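You operate a simulated robot arm through the tools that you are given. There is no shell and no other tool. Be economical: measure what you need, move in short steps, check, and stop when the job is done.

You are at the controls of a simulated robot arm. One attempt, no reset.

Task
Put the white cap on the middle island bench top away on the packing bench top. Take the purple-capped cartridge and put it on the packing bench top. Fetch the grey lug bracket and set it on top of the green tin. Take the orange scoop and leave it on the top of the wooden box. Put the yellow lug bracket on top of the short wooden block. Fetch the small orange sieve and set it on the long island bench top. The order is free. Set down upright: grey lug bracket, yellow lug bracket.

It is judged by the outcome, as a careful person would: the job done as asked, and still so three seconds after it is handed in. It fails if anything else is knocked over, pushed out of place, dropped, spilled or broken. A push-on lid holds only when it is set on centred and level and pressed home; a screw cap is set on level and turned clockwise until tight.

Robot
A 6-joint arm with a two-finger gripper on a trunk, on a base that drives. Base frame: it is fixed to the floor where the robot stands at the start and does not move with it; the origin is under the middle of the robot, x ahead of it, y to its left, z up; the surface under the hand at the start is at about z = 800. Readings come in mm, rad, newtons and seconds.
It reaches about 1298 mm from its shoulder. Its first joint turns from -2.601 to 2.601 rad. Places, roughly: green tin (8x8x9 cm) [900, -1500, 800]; grey lug bracket (5x5x7 cm) [1000, -1200, 800]; long island bench top [1000, 4500, 800]; orange scoop (10x9x10 cm) [1500, 1700, 800]; packing bench top [-1300, -800, 800]; purple-capped cartridge (8x8x18 cm) [900, -600, 900]; short wooden block (9x6x5 cm) [800, 3400, 800]; small orange sieve (22x13x5 cm) [4000, 5900, 800]; top of the wooden box [3100, -1600, 900]; white cap (13x8x6 cm) [500, -100, 800]; yellow lug bracket (5x5x7 cm) [1100, 3400, 800]. Payload 1.57 kg.
The TCP is the grasp point between the finger pads, 21 mm short of the fingertips. In the tool frame z runs along the fingers and y along their closing line. Largest opening 70 mm; the body of the gripper starts 50 mm behind the TCP.
Orientation is told as [roll, pitch, yaw] about the base's x, y, z axes, in that order, counted from this pose: with the fingers straight down and closing along the base's y, the tool's x points along the base's -x, its y along +y and its z along -z.

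Tools
- The arm moves only by the tool apply_moves. Its argument "steps" is a list of rows, each an object of numbers (a shift or turn left out is 0, a gripper value left out holds the last): "ax", "ay", "az": the turn, a rotation vector about the tool's x, y, z in rad; "x", "y", "z": the shift along the tool's x, y, z in mm; "jaw": the gripper command, from -1 (shut) to 1 (fully open), values between in proportion. In form: [{"ax": .., "ay": .., "az": .., "x": .., "y": .., "z": .., "jaw": ..}, ...]. A call has 1 to 20 rows; each row is the pose to reach, as a shift and turn from the pose commanded when the call began, along the tool's axes at that moment. Rows are played at 5 a second. More than 50 mm and 0.15 rad between two rows, or a gripper value outside its range, and nothing of the call is played. Where a pose cannot be reached the arm comes as near as it can. A force on the tool above 40 N (or 10 N above the force at the start of the call, whichever is more), or a blocked arm, ends the call early, and 0.2 s more pass. Each finger halts on what it meets, pressing with about 22 N; the grip force reading is that of the motor and also rises with nothing between the fingers. The clock runs only during rows and for 0.2 s after the last one: add rows that repeat a pose to give the fingers time. It gives the time, the measured TCP pose, the force on the tool (base axes), the opening and the grip force at its end, in the units of the frame above (readings bear some noise), with the torque about the TCP (base axes, N m) and any sound that the robot's microphone picked up.
- Cameras (640 x 400 px; columns grow to the right, rows downward): "scene" is now at [11.3, 147.1, 1781.6]; the picture's right is [0.00, -1.00, 0.00], its down [-0.93, -0.00, -0.36] and it looks along [0.36, 0.00, -0.93] (base axes); focal length 214 px, centre (320, 200). "wrist" rides on the gripper at [79, 4, -81] in the tool frame; the picture's right is [-0.05, 1.00, 0.00], its down [-0.67, -0.04, -0.74] and it looks along [-0.74, -0.04, 0.67] (tool axes); focal length 256 px, centre (320, 200). There is no depth. A picture from a camera that has moved, and an enlarged one, comes with that camera's place and axes in the base frame and with its lens.
- get_image(camera): a new picture of that camera. It takes no simulated time.
- lift_body(by): slides the trunk up (or, below 0, down) by that many mm; the arm and the scene camera ride with it, the base frame stays. It gives what a move gives, with no picture.
- drive_base(legs): drives the robot by 1 to 6 legs, each [ahead, turn to the left] in mm and rad, along the robot's own axes; the way and the turn of a leg run together, so that a leg with both is an arc; at most 1500 mm and 3.142 rad a leg. The arm and the cameras ride along, it lands a little off, and it stops where it bumps. It gives what a move gives.
- pan_tilt(pan, tilt): turns the head with the scene camera to pan (to the left, within 2.705 rad either way) and tilt (down, from -0.506 to 1.204), counted from straight ahead of the robot. It gives what a move gives.
- inspect(camera, box): a new picture of the part [left, top, right, bottom] of that camera's present view, enlarged. It takes no simulated time.
- hand_in(): hands the job in; it is judged then, once.

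Work in short steps. Places have to be worked out from the pictures, the camera data and where the tool is seen: move nearer, look again, correct. Check each grasp and each placing, and mend what went wrong. You have 186 turns and 164 pictures in all, those below and enlarged ones among them. Open the gripper and draw the arm clear of the work before you hand the job in, unless the task says otherwise; then end with one line.

The tools are called after ">>>" as name(argument=value, ...) on one line, values as JSON. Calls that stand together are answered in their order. apply_moves: Moves the arm, as the interface text tells. Its arguments: {"type":"object","properties":{"steps":{"type":"array"}},"required":["steps"]} The other tools are called the same way: lift_body (by) slides the trunk up or down; drive_base (legs) drives the base; pan_tilt (pan, tilt) turns the head that bears the scene camera; get_image (camera) takes a picture; inspect (camera, box) takes an enlarged picture of a part of a camera's view; hand_in () hands the job in.

At the start:

```text
clock: 0.0
ee_pos: [319.2, -694.8, 1142.2]
tool_rot: [0.0, 0.0, 0.012]
contact_force: [1.1, -0.4, -0.3]
moment: [0.01, 0.01, 0.05]
width: 70.0
grip_force: 0.0
trunk travel left (down, up): [-824.0, 146.0]
robot x, y, heading: [0.5, -23.9, -0.005]
head pan, tilt: [0.005, 1.201]
```

scene: 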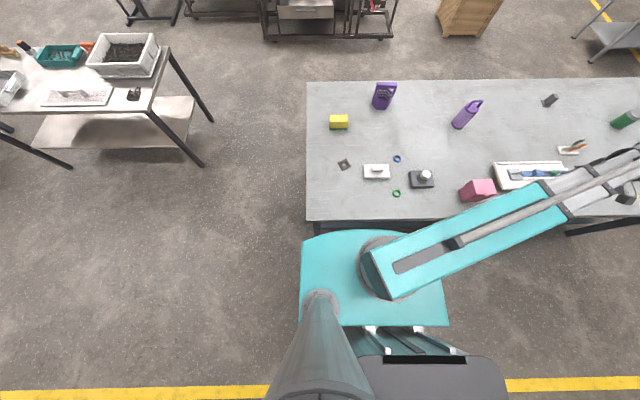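
wrist: 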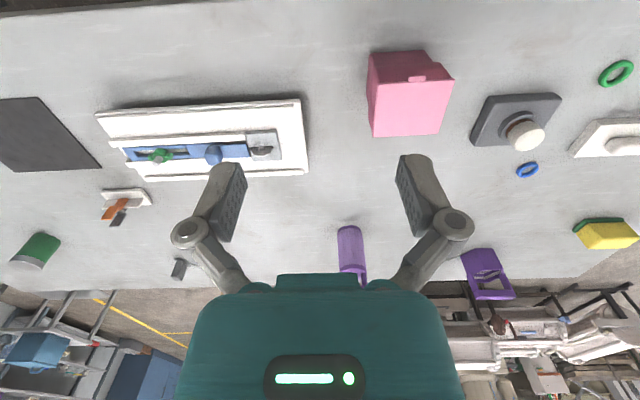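

The island bench is ahead of the robot, with the white cap on the left and purple objects at the far side. I'll enlarge the bench view to identify things.

>>> inspect(camera="scene", box=[310, 70, 470, 230])

>>> inspect(camera="scene", box=[440, 70, 640, 210])

>>> inspect(camera="wrist", box=[0, 150, 400, 350])

```text
2.50 times, centred on (390, 150) of scene
camera zoom: at [11.3, 147.1, 1781.6], right [0.0, -1.0, 0.0], down [-0.93, 0.0, -0.36], along [0.36, 0.0, -0.93], focal length 536 px, centre (145, 325)
```

zoom: 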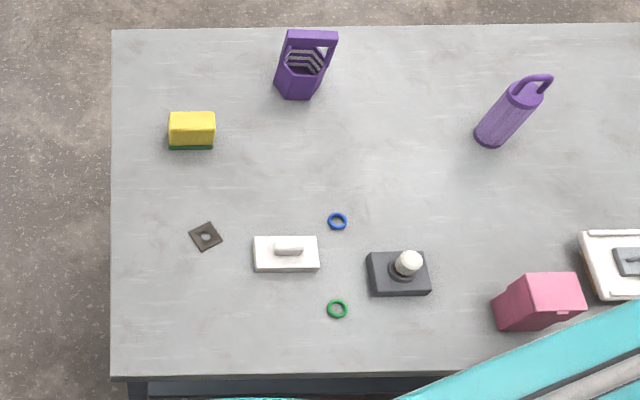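

```text
2.86 times, centred on (540, 140) of scene
camera zoom: at [11.3, 147.1, 1781.6], right [0.0, -1.0, 0.0], down [-0.93, 0.0, -0.36], along [0.36, 0.0, -0.93], focal length 613 px, centre (-309, 371)
```

zoom: 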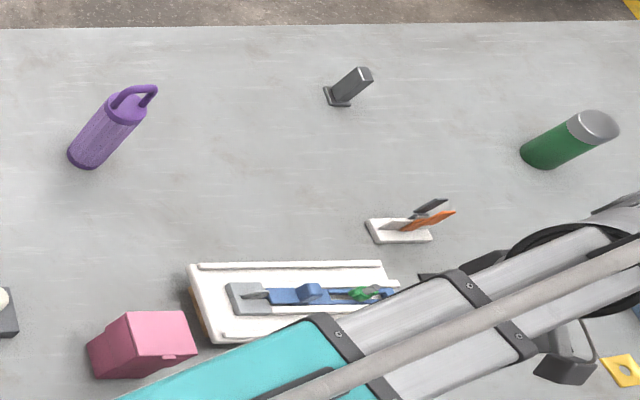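

```text
1.60 times, centred on (200, 250) of wrist
camera zoom: at [238.6, -691.2, 1223.6], right [0.04, 1.0, 0.0], down [0.67, -0.03, 0.74], along [0.74, -0.03, -0.67], focal length 410 px, centre (512, 120)
```

zoom: 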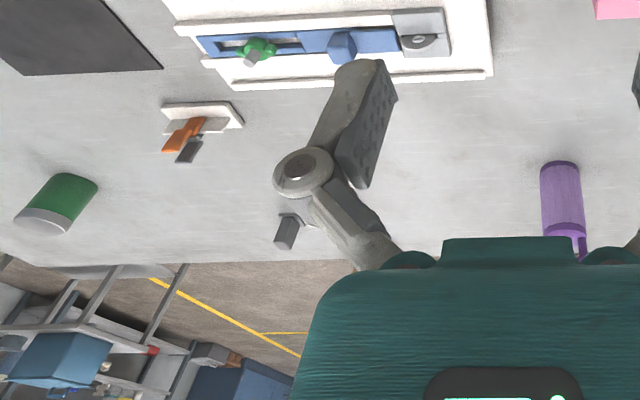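

Purple bottle = cartridge, grey upright = grey lug bracket, green can = tin. Now I'll look around: right/behind first for the packing bench.

>>> pan_tilt(pan=-2.6, tilt=0.7)

>>> get_image(camera="scene")

>>> pan_tilt(pan=-0.9, tilt=0.5)

>>> get_image(camera="scene")

>>> pan_tilt(pan=0.9, tilt=0.5)

>>> get_image(camera="scene")

>>> pan_tilt(pan=2.4, tilt=0.5)

>>> get_image(camera="scene")

```text
clock: 2.3
ee_pos: [319.4, -694.2, 1142.3]
tool_rot: [0.001, 0.0, 0.015]
contact_force: [-0.6, 0.1, 0.0]
moment: [0.0, 0.01, -0.02]
width: 70.3
grip_force: 0.0
trunk travel left (down, up): [-824.0, 146.0]
robot x, y, heading: [4.5, -21.4, 0.0]
head pan, tilt: [-2.601, 0.7]
```

```text
158 pictures are left
camera scene: at [-117.4, 103.2, 1817.6], right [-0.51, 0.86, 0.0], down [0.55, 0.33, -0.76], along [-0.66, -0.39, -0.64], focal length 214 px, centre (320, 200)
```

scene: 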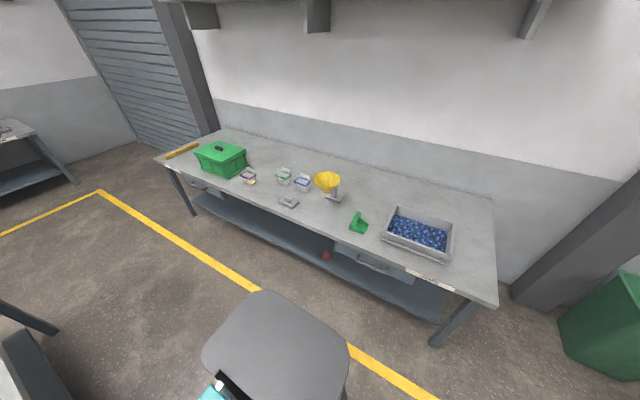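

```text
clock: 4.1
ee_pos: [319.0, -695.8, 1142.3]
tool_rot: [0.0, 0.002, 0.013]
contact_force: [0.5, -0.4, 0.2]
moment: [-0.03, -0.02, -0.01]
width: 70.0
grip_force: 0.0
trunk travel left (down, up): [-824.0, 146.0]
robot x, y, heading: [-0.3, -19.8, -0.001]
head pan, tilt: [-0.901, 0.499]
```

```text
157 pictures are left
camera scene: at [11.8, 75.5, 1835.3], right [-0.78, -0.62, 0.0], down [-0.3, 0.38, -0.88], along [0.54, -0.69, -0.48], focal length 214 px, centre (320, 200)
```

scene: 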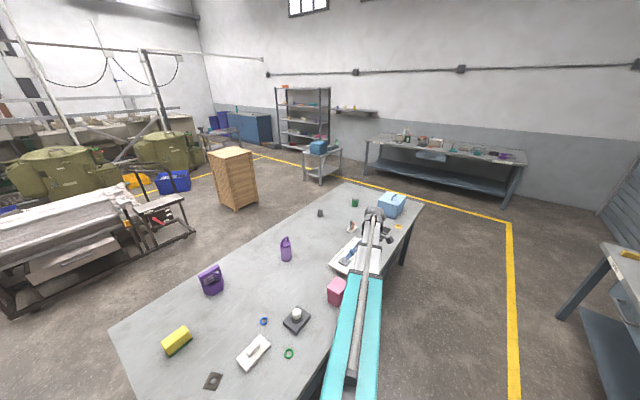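

```text
clock: 5.9
ee_pos: [318.8, -693.9, 1142.2]
tool_rot: [0.001, 0.0, 0.016]
contact_force: [-0.6, 0.4, -0.1]
moment: [0.0, 0.01, 0.0]
width: 70.0
grip_force: 0.1
trunk travel left (down, up): [-824.0, 146.0]
robot x, y, heading: [-0.1, -20.0, 0.002]
head pan, tilt: [0.901, 0.499]
```

```text
156 pictures are left
camera scene: at [12.0, 218.2, 1835.3], right [0.78, -0.62, 0.0], down [-0.3, -0.37, -0.88], along [0.55, 0.69, -0.48], focal length 214 px, centre (320, 200)
```

scene: 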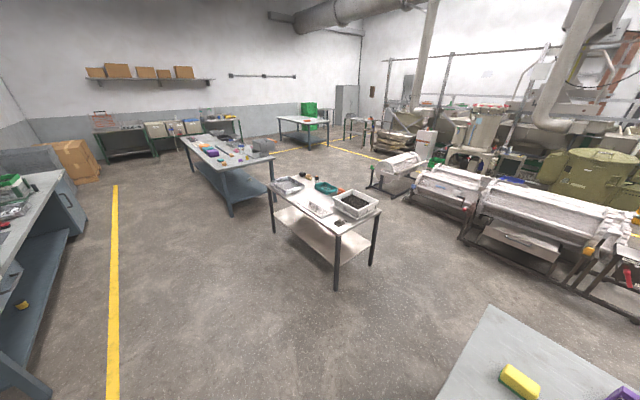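

```text
clock: 7.5
ee_pos: [318.9, -695.4, 1141.8]
tool_rot: [0.0, 0.001, 0.015]
contact_force: [0.5, -0.6, 0.1]
moment: [0.01, 0.01, 0.01]
width: 70.3
grip_force: 0.1
trunk travel left (down, up): [-824.0, 146.0]
robot x, y, heading: [2.2, -20.5, -0.002]
head pan, tilt: [2.4, 0.499]
```

```text
155 pictures are left
camera scene: at [-111.6, 208.5, 1835.3], right [0.68, 0.74, 0.0], down [0.35, -0.32, -0.88], along [-0.65, 0.59, -0.48], focal length 214 px, centre (320, 200)
```

scene: 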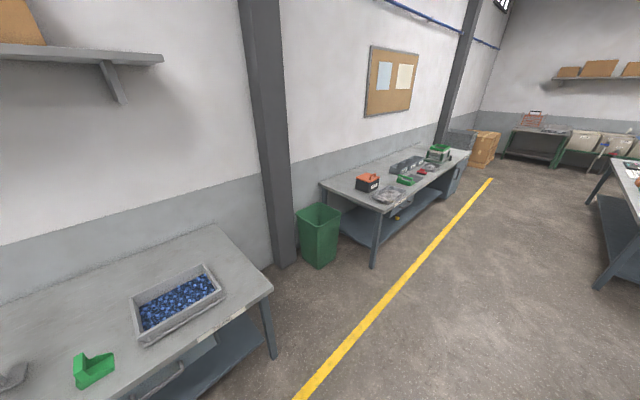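

The packing bench's front edge is near x≈-910, with free space around [-1060,-450]. White cap sits at about [537,-139], handle ridge along y; I'll move the TCP above it, turning yaw by 90° so the fingers close across the ridge.

>>> apply_moves(steps=[{"x": -14, "y": 40, "z": 3, "az": -0.11}, {"x": -29, "y": 79, "z": 6, "az": -0.22}, {"x": -43, "y": 119, "z": 9, "az": -0.336}, {"x": -58, "y": 159, "z": 12, "az": -0.448}, {"x": -73, "y": 198, "z": 15, "az": -0.56}, {"x": -87, "y": 238, "z": 18, "az": -0.672}, {"x": -102, "y": 278, "z": 21, "az": -0.784}, {"x": -117, "y": 317, "z": 24, "az": -0.896}, {"x": -131, "y": 357, "z": 27, "az": -1.008}, {"x": -146, "y": 397, "z": 30, "az": -1.12}, {"x": -160, "y": 436, "z": 33, "az": -1.232}, {"x": -175, "y": 476, "z": 36, "az": -1.344}, {"x": -190, "y": 516, "z": 39, "az": -1.456}, {"x": -205, "y": 555, "z": 42, "az": -1.556}, {"x": -205, "y": 555, "z": 42, "az": -1.556}])

>>> get_image(camera="wrist")

>>> pan_tilt(pan=0, tilt=1.0)

>>> get_image(camera="scene")

```text
clock: 10.7
ee_pos: [524.9, -139.9, 1143.3]
tool_rot: [0.002, 0.0, 1.571]
contact_force: [0.3, -0.4, 0.0]
moment: [-0.02, 0.0, 0.02]
width: 70.1
grip_force: 0.1
out of reach, approached as far as the arm can: row 2, 3, 4, 5, 6, 7, 8, 9, 10, 11, 12, 13, 14, 15
trunk travel left (down, up): [-824.0, 146.0]
robot x, y, heading: [-1.1, -23.2, -0.002]
head pan, tilt: [2.4, 0.499]
```

```text
154 pictures are left
camera wrist: at [518.8, -218.6, 1223.6], right [-1.0, 0.05, 0.0], down [0.04, 0.67, 0.74], along [0.04, 0.74, -0.67], focal length 256 px, centre (320, 200)
```

wrist: 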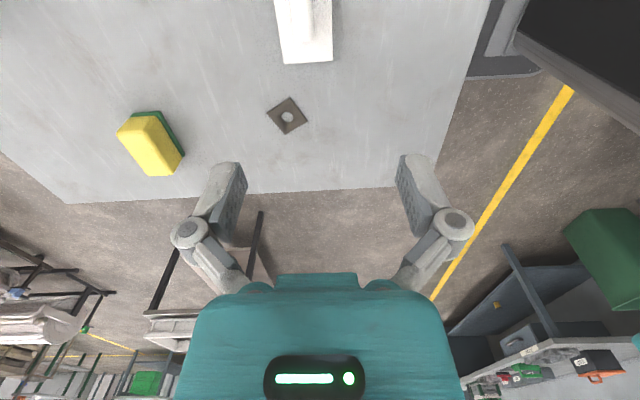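

```text
clock: 12.9
ee_pos: [524.2, -139.7, 1141.9]
tool_rot: [0.001, 0.001, 1.569]
contact_force: [0.9, -0.1, 0.1]
moment: [-0.03, 0.03, -0.01]
width: 70.0
grip_force: 0.0
trunk travel left (down, up): [-824.0, 146.0]
robot x, y, heading: [0.2, -19.9, -0.001]
head pan, tilt: [0.0, 1.0]
```

```text
153 pictures are left
camera scene: at [25.2, 147.0, 1794.2], right [0.0, -1.0, 0.0], down [-0.84, 0.0, -0.54], along [0.54, 0.0, -0.84], focal length 214 px, centre (320, 200)
```

scene: 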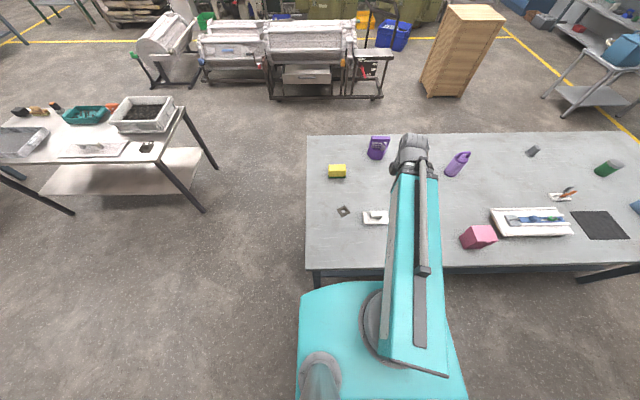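

The arm can't get lower at this trunk height (z held at 1142), so I lower the trunk 200 mm; the TCP will be around z=940, well above the cap.

>>> lift_body(by=-180)

>>> get_image(camera="wrist")

>>> get_image(camera="scene")

```text
clock: 14.9
ee_pos: [524.7, -140.6, 962.5]
tool_rot: [0.0, 0.0, 1.568]
contact_force: [0.5, 0.4, -0.2]
moment: [-0.04, -0.02, -0.01]
width: 70.1
grip_force: 0.0
trunk travel left (down, up): [-644.0, 326.0]
robot x, y, heading: [-2.3, -20.8, -0.005]
head pan, tilt: [0.0, 1.0]
```

```text
152 pictures are left
camera wrist: at [518.6, -219.0, 1043.7], right [-1.0, 0.05, 0.0], down [0.04, 0.67, 0.74], along [0.04, 0.74, -0.67], focal length 256 px, centre (320, 200)
```

wrist: 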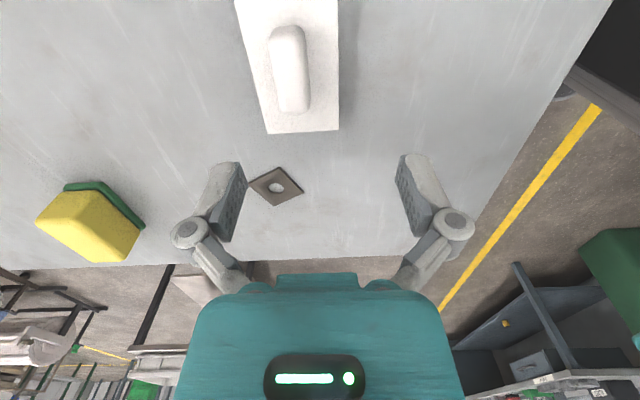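

```text
151 pictures are left
camera scene: at [25.1, 146.9, 1614.2], right [0.0, -1.0, 0.0], down [-0.84, 0.0, -0.54], along [0.54, 0.0, -0.84], focal length 214 px, centre (320, 200)
```

scene: 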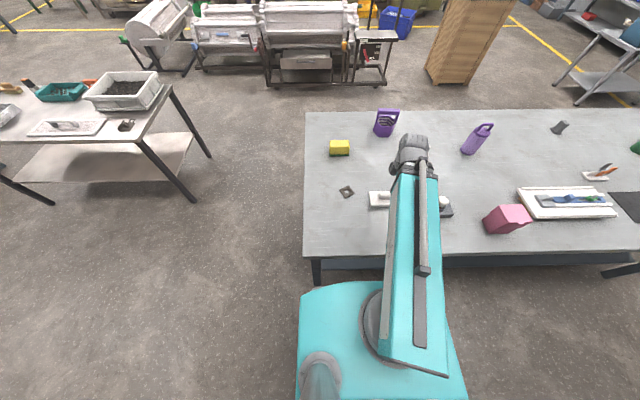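

Handle centre computed at about [544,-142], aligned with y. Shift 19 mm in +x and then lower by the trunk.

>>> apply_moves(steps=[{"y": -19.5, "x": 1}, {"y": -19.5, "x": 1}])

>>> lift_body(by=-70)

>>> get_image(camera="wrist")

```text
clock: 15.5
ee_pos: [544.4, -140.9, 962.8]
tool_rot: [0.001, 0.001, 1.568]
contact_force: [0.1, -0.2, -0.5]
moment: [0.02, 0.02, 0.01]
width: 69.9
grip_force: 0.0
trunk travel left (down, up): [-644.0, 326.0]
robot x, y, heading: [1.0, -25.3, -0.004]
head pan, tilt: [0.0, 1.0]
```

```text
clock: 16.6
ee_pos: [542.8, -140.8, 892.7]
tool_rot: [0.002, 0.0, 1.569]
contact_force: [-0.2, -0.2, -0.3]
moment: [0.02, 0.0, -0.01]
width: 69.9
grip_force: 0.1
trunk travel left (down, up): [-574.0, 396.0]
robot x, y, heading: [-1.7, -23.9, -0.0]
head pan, tilt: [0.0, 1.0]
```

```text
150 pictures are left
camera wrist: at [538.4, -220.6, 973.6], right [-1.0, 0.05, 0.0], down [0.04, 0.67, 0.74], along [0.04, 0.74, -0.67], focal length 256 px, centre (320, 200)
```

wrist: 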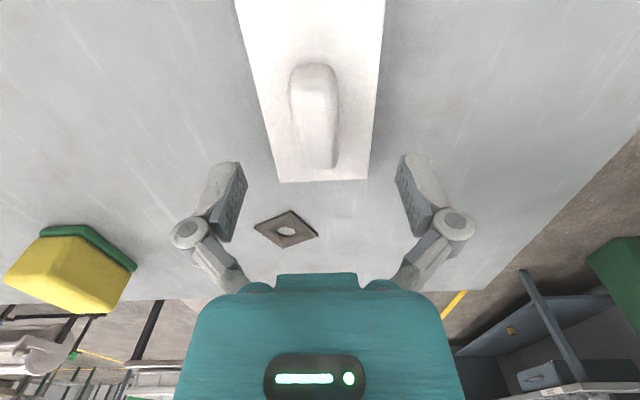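

Handle is centred between the fingers (x≈544, y≈-143). Lowering 43 mm and gripping.

>>> lift_body(by=-43)

>>> apply_moves(steps=[{"jaw": -1}, {"jaw": -1}, {"jaw": -1}, {"jaw": -1}, {"jaw": -1}, {"jaw": -1}])

>>> get_image(camera="wrist")

```text
clock: 17.4
ee_pos: [543.6, -141.3, 849.1]
tool_rot: [0.001, 0.001, 1.569]
contact_force: [-0.7, -0.4, -0.2]
moment: [-0.01, 0.0, 0.0]
width: 70.2
grip_force: 0.1
trunk travel left (down, up): [-531.0, 439.0]
robot x, y, heading: [1.0, -26.1, -0.002]
head pan, tilt: [0.0, 1.0]
```

```text
clock: 18.8
ee_pos: [542.9, -141.1, 849.3]
tool_rot: [0.001, 0.0, 1.568]
contact_force: [2.4, -0.6, 5.8]
moment: [-0.01, -0.04, -0.07]
width: 25.4
grip_force: 21.8
trunk travel left (down, up): [-531.0, 439.0]
robot x, y, heading: [1.7, -21.5, 0.002]
head pan, tilt: [0.0, 1.0]
```

```text
149 pictures are left
camera wrist: at [538.3, -220.6, 930.8], right [-1.0, 0.05, 0.0], down [0.04, 0.67, 0.74], along [0.04, 0.74, -0.67], focal length 256 px, centre (320, 200)
```

wrist: 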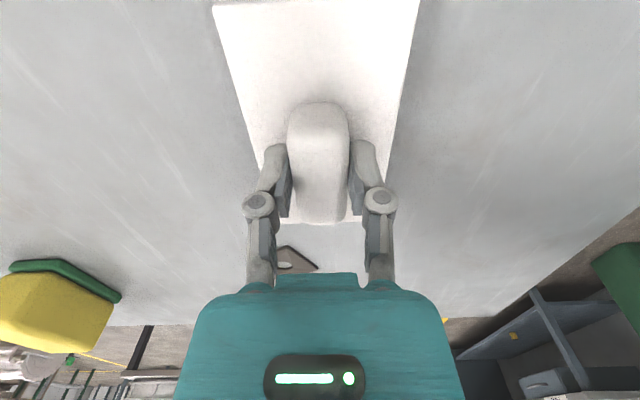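

Gripped at 25 mm. Lift by the trunk 200 mm and check the hold.

>>> lift_body(by=200)

>>> get_image(camera="wrist")

>>> drive_base(legs=[[-300, 0]])

```text
clock: 21.0
ee_pos: [543.8, -141.9, 1049.7]
tool_rot: [0.001, 0.001, 1.567]
contact_force: [-0.2, -0.3, -0.2]
moment: [0.01, -0.02, -0.01]
width: 24.9
grip_force: 22.7
trunk travel left (down, up): [-731.0, 239.0]
robot x, y, heading: [-3.8, -20.4, 0.002]
head pan, tilt: [0.0, 1.0]
```

```text
148 pictures are left
camera wrist: at [538.5, -220.6, 1130.5], right [-1.0, 0.05, 0.0], down [0.04, 0.67, 0.74], along [0.04, 0.74, -0.67], focal length 256 px, centre (320, 200)
```

wrist: 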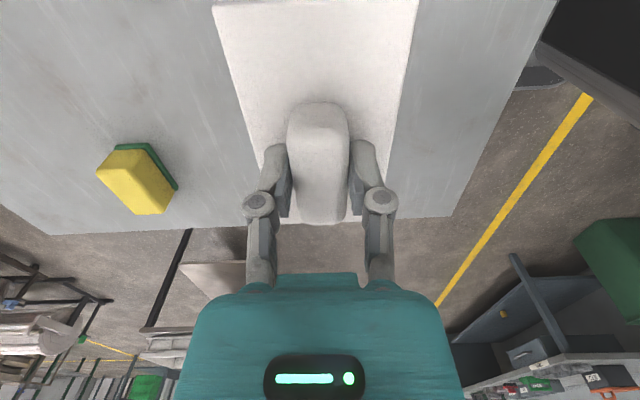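

```text
clock: 23.4
ee_pos: [243.6, -142.1, 1049.4]
tool_rot: [0.001, 0.0, 1.566]
contact_force: [0.8, -0.1, 0.4]
moment: [-0.03, 0.03, 0.01]
width: 25.0
grip_force: 22.2
trunk travel left (down, up): [-731.0, 239.0]
robot x, y, heading: [-300.1, -18.6, -0.001]
head pan, tilt: [0.0, 1.0]
```

Cap is held. Now turn right to face the packing bench diagonally.

>>> drive_base(legs=[[0, -2.6]])

>>> get_image(camera="scene")

>>> get_image(camera="wrist")

```text
clock: 32.9
ee_pos: [-824.9, -209.1, 1049.7]
tool_rot: [0.002, -0.001, -1.014]
contact_force: [0.4, 0.0, -0.6]
moment: [-0.03, 0.04, 0.01]
width: 24.7
grip_force: 22.1
trunk travel left (down, up): [-731.0, 239.0]
robot x, y, heading: [-290.3, -49.2, -2.579]
head pan, tilt: [0.0, 1.0]
```

```text
147 pictures are left
camera scene: at [-216.7, -207.0, 1701.2], right [-0.53, 0.85, 0.0], down [0.71, 0.45, -0.54], along [-0.46, -0.29, -0.84], focal length 214 px, centre (320, 200)
```

scene: 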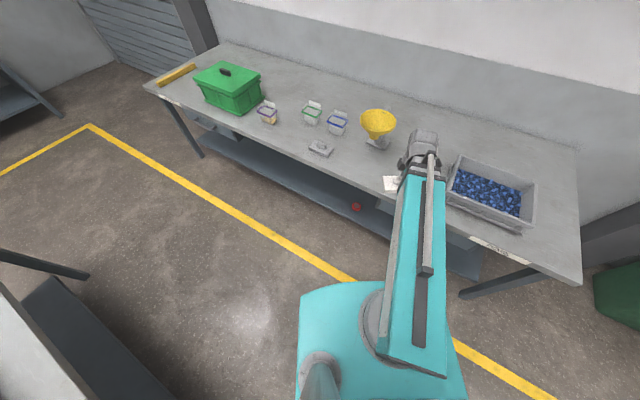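

```text
146 pictures are left
camera wrist: at [-865.6, -139.2, 1130.5], right [0.88, 0.48, 0.0], down [0.32, -0.58, 0.74], along [0.36, -0.65, -0.67], focal length 256 px, centre (320, 200)
```

wrist: 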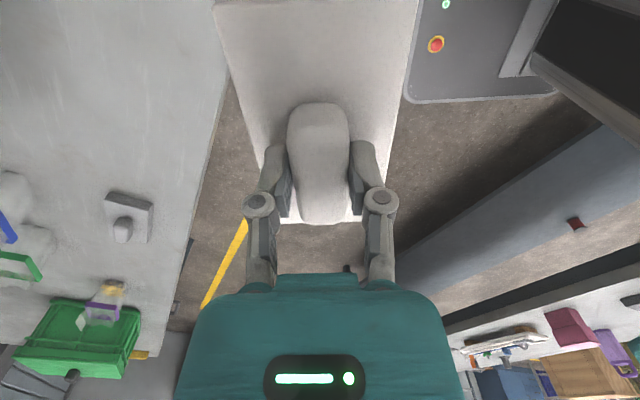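

Free spot near [-1030,-530] (funnel at about [-1243,-440], grey plate at [-1020,-715]). Move the cap above it, aligning it with the bench.

>>> apply_moves(steps=[{"x": -18, "y": -38, "az": 0.062}, {"x": -36, "y": -76, "az": 0.124}, {"x": -55, "y": -114, "az": 0.186}, {"x": -73, "y": -153, "az": 0.248}, {"x": -91, "y": -191, "az": 0.31}, {"x": -109, "y": -229, "az": 0.371}, {"x": -128, "y": -267, "az": 0.433}, {"x": -146, "y": -305, "az": 0.495}, {"x": -164, "y": -343, "az": 0.557}, {"x": -164, "y": -343, "az": 0.557}])

>>> get_image(camera="scene")

>>> get_image(camera="wrist")

```text
clock: 35.1
ee_pos: [-1029.6, -530.1, 1049.8]
tool_rot: [0.001, -0.001, -1.571]
contact_force: [2.5, -2.5, -2.1]
moment: [-0.19, -0.14, -0.08]
width: 26.1
grip_force: 22.3
trunk travel left (down, up): [-731.0, 239.0]
robot x, y, heading: [-282.2, -49.5, -2.582]
head pan, tilt: [0.0, 1.0]
```

```text
145 pictures are left
camera scene: at [-216.6, -207.6, 1701.2], right [-0.53, 0.85, 0.0], down [0.71, 0.45, -0.54], along [-0.46, -0.29, -0.84], focal length 214 px, centre (320, 200)
```

scene: 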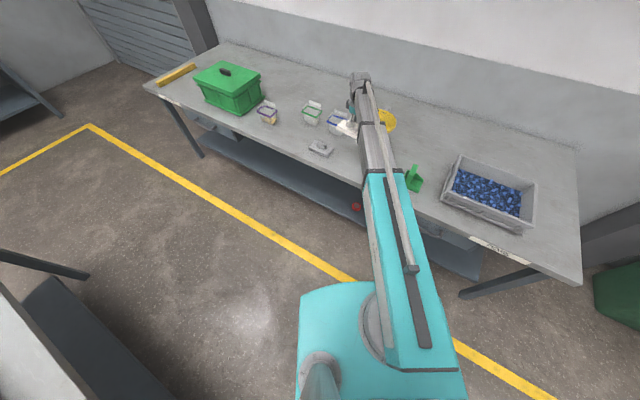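

```text
144 pictures are left
camera wrist: at [-1026.4, -450.3, 1130.4], right [1.0, -0.05, 0.0], down [-0.04, -0.67, 0.74], along [-0.04, -0.74, -0.67], focal length 256 px, centre (320, 200)
```

wrist: 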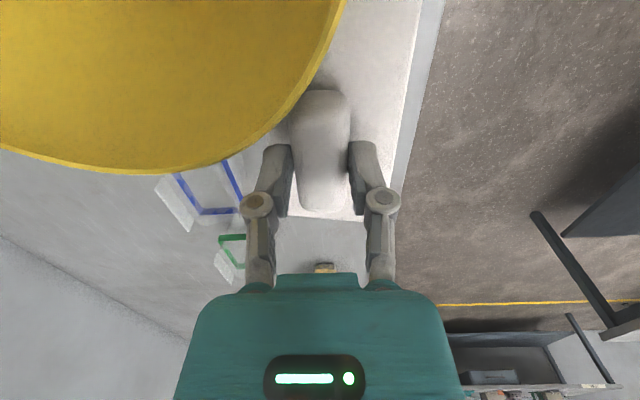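

The funnel's rim is higher and closer than I judged and may be touching the cap lightly. I back away from it (+x, -y) at once and look.

>>> apply_moves(steps=[{"x": -15, "y": 25}, {"x": -30, "y": 50}, {"x": -30, "y": 70}, {"x": -30, "y": 70}])

>>> get_image(camera="scene")

>>> get_image(camera="wrist")

```text
clock: 36.1
ee_pos: [-958.8, -561.7, 1049.9]
tool_rot: [0.001, 0.0, -1.571]
contact_force: [0.3, -0.3, -0.4]
moment: [0.02, -0.02, 0.0]
width: 25.4
grip_force: 22.1
trunk travel left (down, up): [-731.0, 239.0]
robot x, y, heading: [-282.8, -49.0, -2.577]
head pan, tilt: [0.0, 1.0]
```

```text
143 pictures are left
camera scene: at [-216.7, -206.9, 1701.2], right [-0.53, 0.85, 0.0], down [0.71, 0.45, -0.54], along [-0.46, -0.29, -0.84], focal length 214 px, centre (320, 200)
```

scene: 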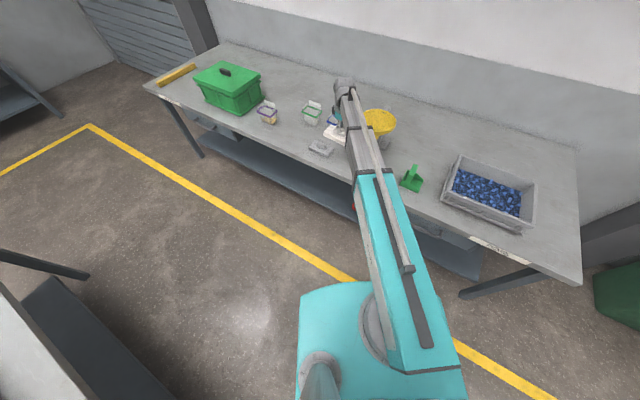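

```text
142 pictures are left
camera wrist: at [-956.6, -482.1, 1130.6], right [1.0, -0.05, 0.0], down [-0.04, -0.67, 0.74], along [-0.04, -0.74, -0.67], focal length 256 px, centre (320, 200)
```

wrist: 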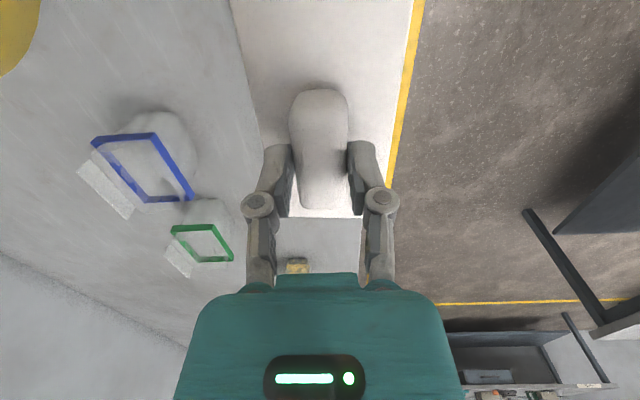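

Cap still held, funnel upright. There's a better free zone between the grey plate and the small boxes, at about [-1015,-920]; turn away from the bench and drive along the aisle to reach it.

>>> drive_base(legs=[[0, 0.95], [450, 0]])

>>> pan_tilt(pan=-1.2, tilt=0.9)

>>> get_image(camera="scene")

```text
clock: 43.0
ee_pos: [-272.6, -1344.1, 1048.0]
tool_rot: [0.002, -0.002, -0.608]
contact_force: [-0.1, -0.6, 0.3]
moment: [0.0, 0.03, -0.01]
width: 24.8
grip_force: 22.0
trunk travel left (down, up): [-731.0, 239.0]
robot x, y, heading: [-325.7, -495.5, -1.613]
head pan, tilt: [0.0, 1.0]
```

```text
clock: 44.4
ee_pos: [-270.7, -1344.1, 1048.9]
tool_rot: [0.001, 0.0, -0.608]
contact_force: [-0.5, -0.3, -1.2]
moment: [-0.03, 0.01, -0.02]
width: 24.9
grip_force: 21.7
trunk travel left (down, up): [-731.0, 239.0]
robot x, y, heading: [-326.2, -496.9, -1.616]
head pan, tilt: [-1.201, 0.901]
```

```text
141 pictures are left
camera scene: at [-225.1, -484.8, 1708.4], right [-0.32, 0.95, 0.0], down [0.74, 0.25, -0.62], along [-0.59, -0.2, -0.78], focal length 214 px, centre (320, 200)
```

scene: 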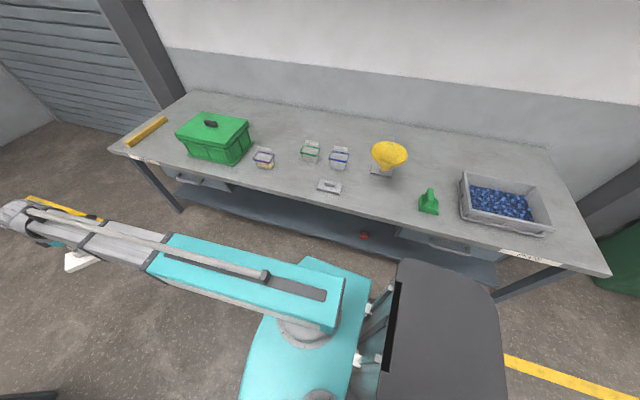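

The view confirms: grey plate at [-1024,-702], boxes at y≈-1115, front edge x≈-880; target [-1000,-920] is clear. Swinging the arm over.

>>> apply_moves(steps=[{"x": 46.7, "y": -3.8, "az": 0.0535}, {"x": 93.4, "y": -7.6, "az": 0.107}, {"x": 140, "y": -11.3, "az": 0.16}, {"x": 186.8, "y": -15, "az": 0.214}, {"x": 233.5, "y": -19, "az": 0.267}, {"x": 280, "y": -22.7, "az": 0.321}, {"x": 327, "y": -26.4, "az": 0.374}, {"x": 373.6, "y": -30, "az": 0.428}, {"x": 420, "y": -34, "az": 0.481}, {"x": 467, "y": -37.8, "az": 0.535}, {"x": 513.7, "y": -41.6, "az": 0.588}, {"x": 560, "y": -45, "az": 0.642}, {"x": 607, "y": -49, "az": 0.695}, {"x": 653.8, "y": -53, "az": 0.749}, {"x": 700.5, "y": -57, "az": 0.802}, {"x": 747, "y": -60, "az": 0.856}, {"x": 794, "y": -64, "az": 0.91}, {"x": 840.6, "y": -68, "az": 0.963}, {"x": 840.6, "y": -68, "az": 0.963}])

>>> get_image(camera="scene")

>>> get_image(camera="wrist")

```text
clock: 48.4
ee_pos: [-998.2, -916.0, 1049.8]
tool_rot: [-0.001, 0.0, -1.573]
contact_force: [0.1, -0.2, -1.0]
moment: [0.04, -0.03, 0.01]
width: 25.0
grip_force: 22.0
trunk travel left (down, up): [-731.0, 239.0]
robot x, y, heading: [-324.9, -497.0, -1.61]
head pan, tilt: [-1.201, 0.901]
```

```text
140 pictures are left
camera scene: at [-225.6, -484.3, 1708.4], right [-0.32, 0.95, 0.0], down [0.74, 0.25, -0.62], along [-0.59, -0.2, -0.78], focal length 214 px, centre (320, 200)
```

scene: 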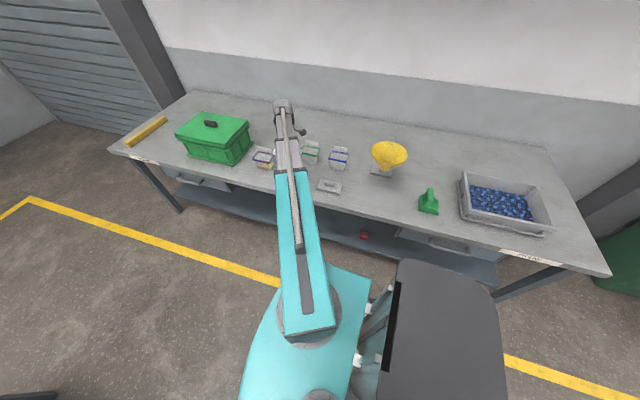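

```text
139 pictures are left
camera wrist: at [-994.9, -836.7, 1130.6], right [1.0, -0.05, 0.0], down [-0.04, -0.67, 0.74], along [-0.04, -0.74, -0.67], focal length 256 px, centre (320, 200)
```

wrist: 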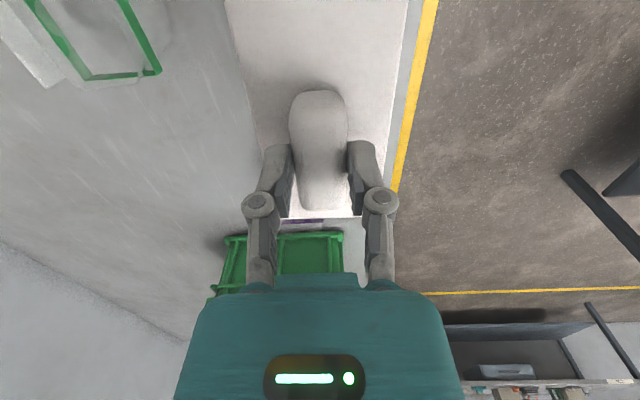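

Clear below, 50 mm from the edge. Lower by trunk to ~6 mm above, then gently to contact.

>>> lift_body(by=-192)

>>> get_image(camera="wrist")

>>> lift_body(by=-6)

>>> lift_body(by=-3)

```text
clock: 50.5
ee_pos: [-998.0, -916.5, 856.9]
tool_rot: [-0.001, 0.003, -1.571]
contact_force: [-0.4, -0.1, 0.5]
moment: [0.06, 0.02, 0.01]
width: 25.1
grip_force: 21.7
trunk travel left (down, up): [-539.0, 431.0]
robot x, y, heading: [-325.7, -493.2, -1.615]
head pan, tilt: [-1.201, 0.901]
```

```text
138 pictures are left
camera wrist: at [-994.6, -836.8, 938.7], right [1.0, -0.05, 0.0], down [-0.04, -0.67, 0.74], along [-0.04, -0.74, -0.67], focal length 256 px, centre (320, 200)
```

wrist: 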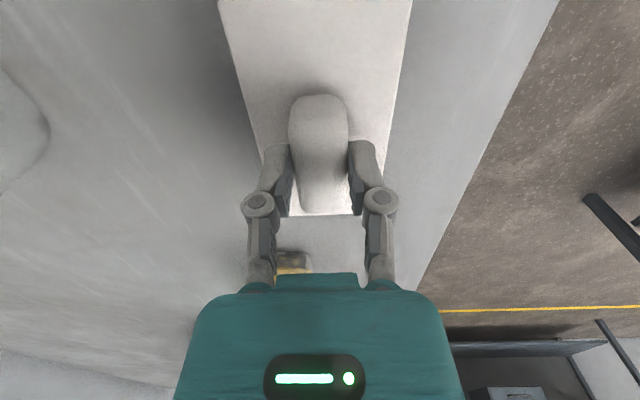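

```text
clock: 51.0
ee_pos: [-998.3, -916.2, 851.4]
tool_rot: [0.002, 0.0, -1.572]
contact_force: [-2.5, -0.5, 12.4]
moment: [-0.03, 0.11, 0.04]
width: 25.1
grip_force: 22.0
trunk travel left (down, up): [-533.0, 437.0]
robot x, y, heading: [-324.3, -496.0, -1.61]
head pan, tilt: [-1.201, 0.901]
```

```text
clock: 51.5
ee_pos: [-997.5, -915.4, 848.1]
tool_rot: [0.001, 0.0, -1.571]
contact_force: [-3.8, 0.0, 12.5]
moment: [-0.03, 0.1, 0.03]
width: 25.0
grip_force: 22.0
trunk travel left (down, up): [-530.0, 440.0]
robot x, y, heading: [-326.9, -493.3, -1.612]
head pan, tilt: [-1.201, 0.901]
```

Contact felt (12 N). Release and rise.

>>> apply_moves(steps=[{"jaw": -0.6}, {"jaw": -0.2}, {"jaw": 0.3}, {"jaw": 1}, {"jaw": 1}, {"jaw": 1}])

>>> lift_body(by=230)

>>> get_image(camera="wrist")

```text
clock: 52.9
ee_pos: [-997.1, -916.5, 850.0]
tool_rot: [0.001, 0.003, -1.571]
contact_force: [0.3, -0.8, -0.3]
moment: [-0.03, -0.03, -0.04]
width: 70.3
grip_force: 0.2
trunk travel left (down, up): [-530.0, 440.0]
robot x, y, heading: [-326.1, -495.7, -1.612]
head pan, tilt: [-1.201, 0.901]
```

```text
clock: 55.4
ee_pos: [-998.3, -917.8, 1078.3]
tool_rot: [0.0, 0.001, -1.572]
contact_force: [-0.1, -0.6, -0.5]
moment: [0.03, 0.01, -0.01]
width: 69.7
grip_force: 0.0
trunk travel left (down, up): [-760.0, 210.0]
robot x, y, heading: [-325.5, -495.3, -1.614]
head pan, tilt: [-1.201, 0.901]
```

```text
137 pictures are left
camera wrist: at [-994.6, -837.0, 1159.6], right [1.0, -0.05, 0.0], down [-0.04, -0.67, 0.74], along [-0.04, -0.74, -0.67], focal length 256 px, centre (320, 200)
```

wrist: 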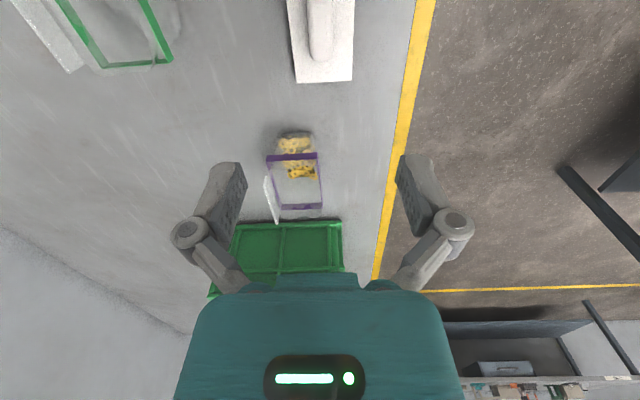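

Cap is placed flat. Now head to the island bench for the cartridge: turn left in two steps, driving a bit along -y, then face the bench.

>>> drive_base(legs=[[0, 0.8], [220, 0], [0, 0.81], [170, 0]])

>>> pan_tilt(pan=0, tilt=0.9)

>>> get_image(camera="scene")

```text
clock: 64.8
ee_pos: [462.1, -1307.6, 1077.1]
tool_rot: [0.0, 0.001, 0.049]
contact_force: [0.7, 0.7, 0.0]
moment: [-0.01, 0.02, 0.02]
width: 69.8
grip_force: 0.0
trunk travel left (down, up): [-760.0, 210.0]
robot x, y, heading: [9.2, -658.1, 0.021]
head pan, tilt: [-1.201, 0.901]
```

```text
clock: 66.2
ee_pos: [462.2, -1307.9, 1078.0]
tool_rot: [0.0, 0.003, 0.051]
contact_force: [0.2, -0.1, 0.0]
moment: [-0.02, -0.01, -0.01]
width: 69.9
grip_force: 0.1
trunk travel left (down, up): [-760.0, 210.0]
robot x, y, heading: [11.5, -658.0, 0.019]
head pan, tilt: [0.0, 0.901]
```

```text
136 pictures are left
camera scene: at [36.8, -488.5, 1737.4], right [0.02, -1.0, 0.0], down [-0.78, -0.01, -0.62], along [0.62, 0.01, -0.78], focal length 214 px, centre (320, 200)
```

scene: 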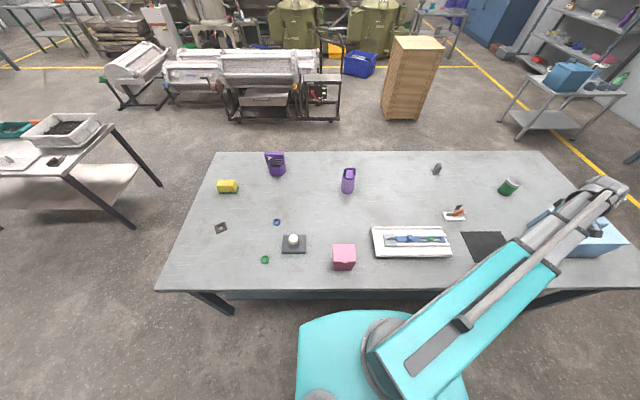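

Cartridge base at about [855,-640]. Zoom in on it and the bracket/tin.

>>> inspect(camera="scene", box=[310, 145, 390, 205])

>>> inspect(camera="scene", box=[420, 150, 540, 225])

```text
6.67 times, centred on (350, 175) of scene
camera zoom: at [36.8, -488.5, 1737.4], right [0.02, -1.0, 0.0], down [-0.78, -0.01, -0.62], along [0.62, 0.01, -0.78], focal length 1430 px, centre (120, 367)
```

zoom: 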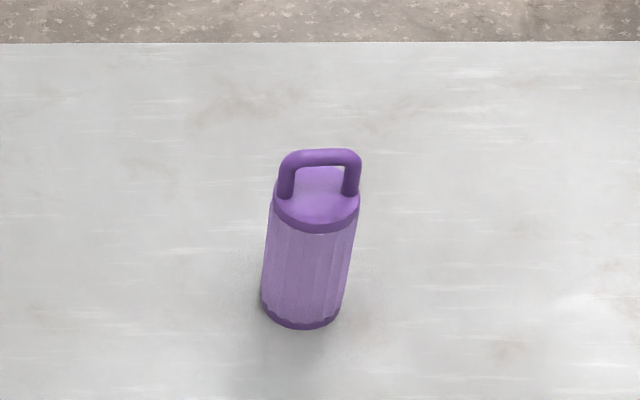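

```text
5.33 times, centred on (480, 188) of scene
camera zoom: at [36.8, -488.5, 1737.4], right [0.02, -1.0, 0.0], down [-0.78, -0.01, -0.62], along [0.62, 0.01, -0.78], focal length 1144 px, centre (-533, 267)
```

zoom: 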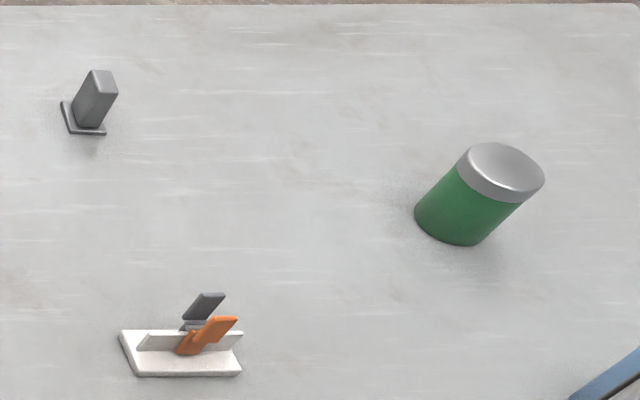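

Cartridge centre ≈[852,-633], its loop bar runs along y at z≈970. Move above it with yaw 90°.

>>> apply_moves(steps=[{"x": -24.8, "y": 38.6, "az": -0.0894}, {"x": -49.5, "y": 77.2, "az": -0.179}, {"x": -74.3, "y": 115.8, "az": -0.268}, {"x": -99, "y": 154.4, "az": -0.358}, {"x": -123.8, "y": 193, "az": -0.447}, {"x": -148.6, "y": 231.5, "az": -0.536}, {"x": -173.4, "y": 270, "az": -0.626}, {"x": -198, "y": 308.7, "az": -0.715}, {"x": -222.9, "y": 347.3, "az": -0.805}, {"x": -247.6, "y": 385.9, "az": -0.894}, {"x": -272.4, "y": 424.5, "az": -0.984}, {"x": -297.2, "y": 463, "az": -1.073}, {"x": -322, "y": 501.6, "az": -1.162}, {"x": -346.7, "y": 540.2, "az": -1.252}, {"x": -371.5, "y": 578.8, "az": -1.341}, {"x": -396.2, "y": 617.4, "az": -1.431}, {"x": -421, "y": 656, "az": -1.52}, {"x": -421, "y": 656, "az": -1.52}])

>>> get_image(camera="wrist")

```text
clock: 70.0
ee_pos: [851.0, -630.1, 1079.7]
tool_rot: [0.002, 0.001, 1.571]
contact_force: [0.6, 0.8, -0.2]
moment: [-0.03, -0.02, -0.02]
width: 70.1
grip_force: 0.1
out of reach, approached as far as the arm can: row 8, 9
trunk travel left (down, up): [-760.0, 210.0]
robot x, y, heading: [10.8, -656.0, 0.018]
head pan, tilt: [0.0, 0.901]
```

```text
133 pictures are left
camera wrist: at [845.9, -709.1, 1159.6], right [-1.0, 0.05, 0.0], down [0.04, 0.67, 0.74], along [0.04, 0.74, -0.67], focal length 256 px, centre (320, 200)
```

wrist: 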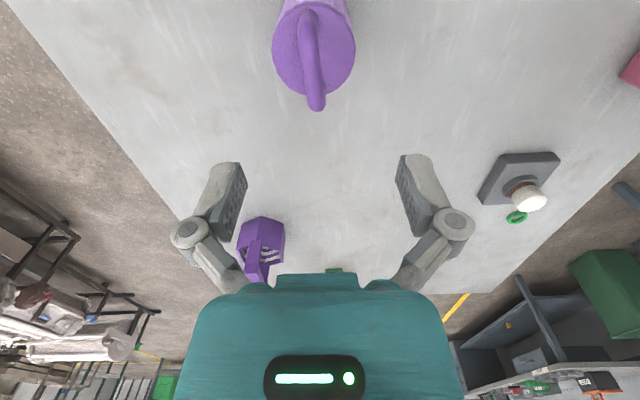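

Bar spans y≈-670..-612 at x≈854. Centre on it and lower most of the way.

>>> apply_moves(steps=[{"x": 10, "y": -3}, {"x": 10, "y": -3}])

>>> lift_body(by=-70)

>>> get_image(camera="wrist")

```text
clock: 70.6
ee_pos: [853.5, -642.7, 1078.3]
tool_rot: [0.003, 0.001, 1.571]
contact_force: [-0.4, 0.3, 0.4]
moment: [0.0, 0.02, 0.01]
width: 69.9
grip_force: 0.0
trunk travel left (down, up): [-760.0, 210.0]
robot x, y, heading: [5.6, -658.4, 0.015]
head pan, tilt: [0.0, 0.901]
```

```text
clock: 71.7
ee_pos: [853.4, -641.5, 1007.9]
tool_rot: [0.001, 0.0, 1.57]
contact_force: [0.9, 0.8, 0.1]
moment: [0.0, -0.01, 0.0]
width: 69.9
grip_force: 0.2
trunk travel left (down, up): [-690.0, 280.0]
robot x, y, heading: [7.6, -658.0, 0.016]
head pan, tilt: [0.0, 0.901]
```

```text
132 pictures are left
camera wrist: at [848.2, -720.4, 1089.6], right [-1.0, 0.05, 0.0], down [0.04, 0.67, 0.74], along [0.04, 0.74, -0.67], focal length 256 px, centre (320, 200)
```

wrist: 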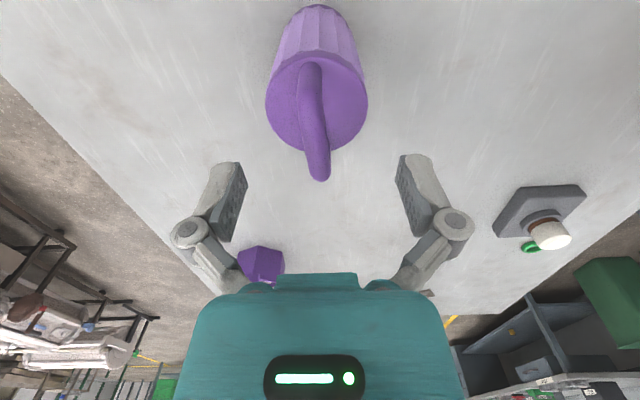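

Well centred. Lower 38 mm and grip the bar.

>>> lift_body(by=-38)

>>> apply_moves(steps=[{"jaw": -1}, {"jaw": -1}, {"jaw": -1}, {"jaw": -1}, {"jaw": -1}, {"jaw": -1}, {"jaw": -1}])

>>> get_image(camera="wrist")

```text
clock: 72.5
ee_pos: [854.4, -641.0, 970.9]
tool_rot: [0.003, 0.001, 1.572]
contact_force: [-0.2, -0.3, 0.2]
moment: [-0.01, 0.01, 0.0]
width: 70.0
grip_force: 0.1
trunk travel left (down, up): [-652.0, 318.0]
robot x, y, heading: [7.0, -658.1, 0.02]
head pan, tilt: [0.0, 0.901]
```

```text
clock: 74.1
ee_pos: [853.5, -641.7, 969.6]
tool_rot: [0.004, -0.001, 1.571]
contact_force: [0.6, -0.4, 1.5]
moment: [0.04, -0.03, 0.01]
width: 13.0
grip_force: 22.6
trunk travel left (down, up): [-652.0, 318.0]
robot x, y, heading: [11.3, -657.5, 0.022]
head pan, tilt: [0.0, 0.901]
```

```text
131 pictures are left
camera wrist: at [848.3, -720.4, 1051.6], right [-1.0, 0.05, 0.0], down [0.04, 0.67, 0.74], along [0.04, 0.74, -0.67], focal length 256 px, centre (320, 200)
```

wrist: 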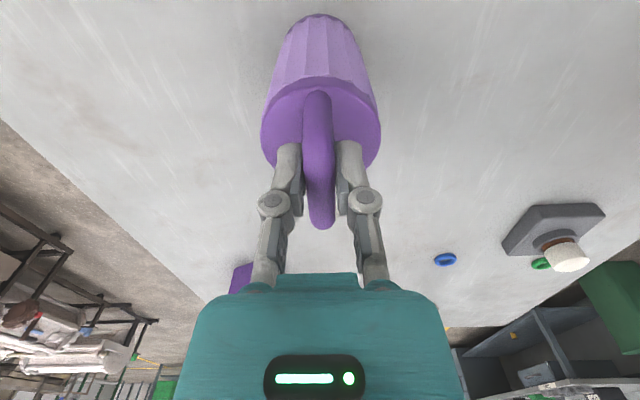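

Gripped (13 mm). Lift and back off.

>>> lift_body(by=220)

>>> drive_base(legs=[[-310, 0]])

>>> apply_moves(steps=[{"y": 40}, {"y": 80}, {"y": 120}, {"y": 160}, {"y": 200}, {"y": 240}, {"y": 240}])

>>> get_image(camera="wrist")

```text
clock: 76.4
ee_pos: [853.5, -641.4, 1189.9]
tool_rot: [0.002, 0.001, 1.57]
contact_force: [-0.1, 1.3, -2.0]
moment: [-0.02, 0.03, 0.0]
width: 13.0
grip_force: 22.2
trunk travel left (down, up): [-872.0, 98.0]
robot x, y, heading: [7.8, -654.6, 0.017]
head pan, tilt: [0.0, 0.901]
```

```text
clock: 78.8
ee_pos: [548.6, -646.7, 1190.3]
tool_rot: [0.001, 0.0, 1.57]
contact_force: [-0.3, -0.1, -3.7]
moment: [-0.01, 0.0, 0.01]
width: 12.9
grip_force: 21.8
trunk travel left (down, up): [-872.0, 98.0]
robot x, y, heading: [-296.8, -662.7, 0.013]
head pan, tilt: [0.0, 0.901]
```

```text
clock: 80.4
ee_pos: [308.3, -646.2, 1190.7]
tool_rot: [0.003, -0.001, 1.57]
contact_force: [0.8, -0.5, -2.7]
moment: [-0.03, 0.0, -0.02]
width: 12.8
grip_force: 22.1
trunk travel left (down, up): [-872.0, 98.0]
robot x, y, heading: [-297.7, -662.6, 0.02]
head pan, tilt: [0.0, 0.901]
```

```text
130 pictures are left
camera wrist: at [303.2, -725.8, 1271.3], right [-1.0, 0.05, 0.0], down [0.04, 0.67, 0.74], along [0.04, 0.74, -0.67], focal length 256 px, centre (320, 200)
```

wrist: 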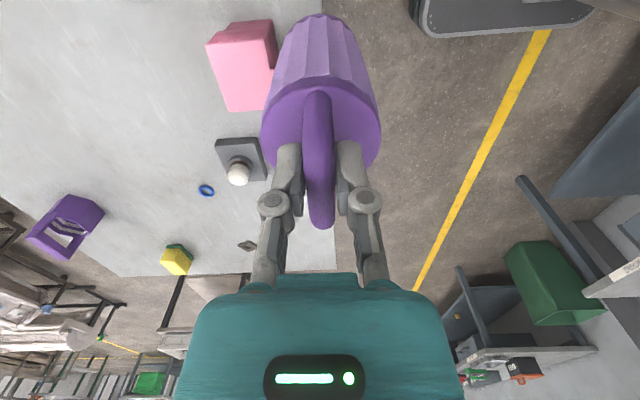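

Held firmly. Turn left ~2.67 rad toward the packing bench spot between funnel and green scoop.

>>> drive_base(legs=[[0, 2.67]])

>>> get_image(camera="scene")

>>> get_image(camera="wrist")

```text
clock: 90.5
ee_pos: [-856.4, -429.8, 1189.5]
tool_rot: [0.002, 0.0, -1.994]
contact_force: [0.6, 0.1, -2.3]
moment: [0.03, -0.01, -0.02]
width: 13.1
grip_force: 22.3
trunk travel left (down, up): [-872.0, 98.0]
robot x, y, heading: [-278.9, -615.2, 2.727]
head pan, tilt: [0.0, 0.901]
```

```text
129 pictures are left
camera scene: at [-375.6, -762.3, 1849.4], right [0.4, 0.92, 0.0], down [0.72, -0.31, -0.62], along [-0.57, 0.25, -0.78], focal length 214 px, centre (320, 200)
```

scene: 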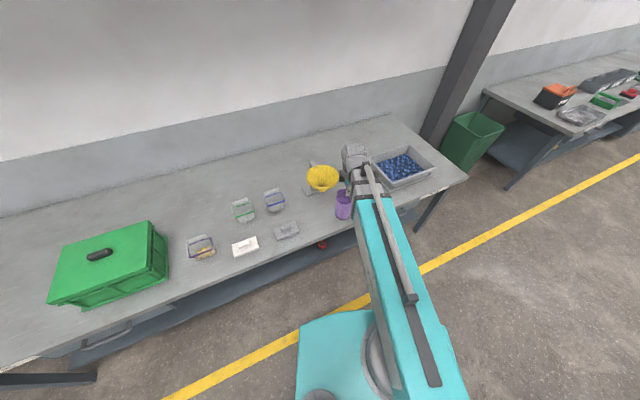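

```text
128 pictures are left
camera wrist: at [-821.3, -358.3, 1271.5], right [0.89, -0.46, 0.0], down [-0.31, -0.59, 0.74], along [-0.34, -0.66, -0.67], focal length 256 px, centre (320, 200)
```

wrist: 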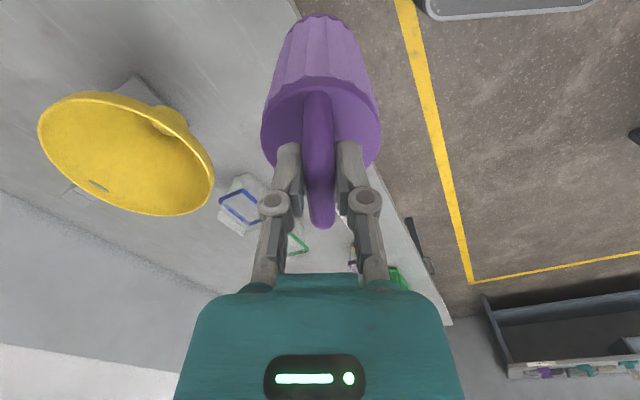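

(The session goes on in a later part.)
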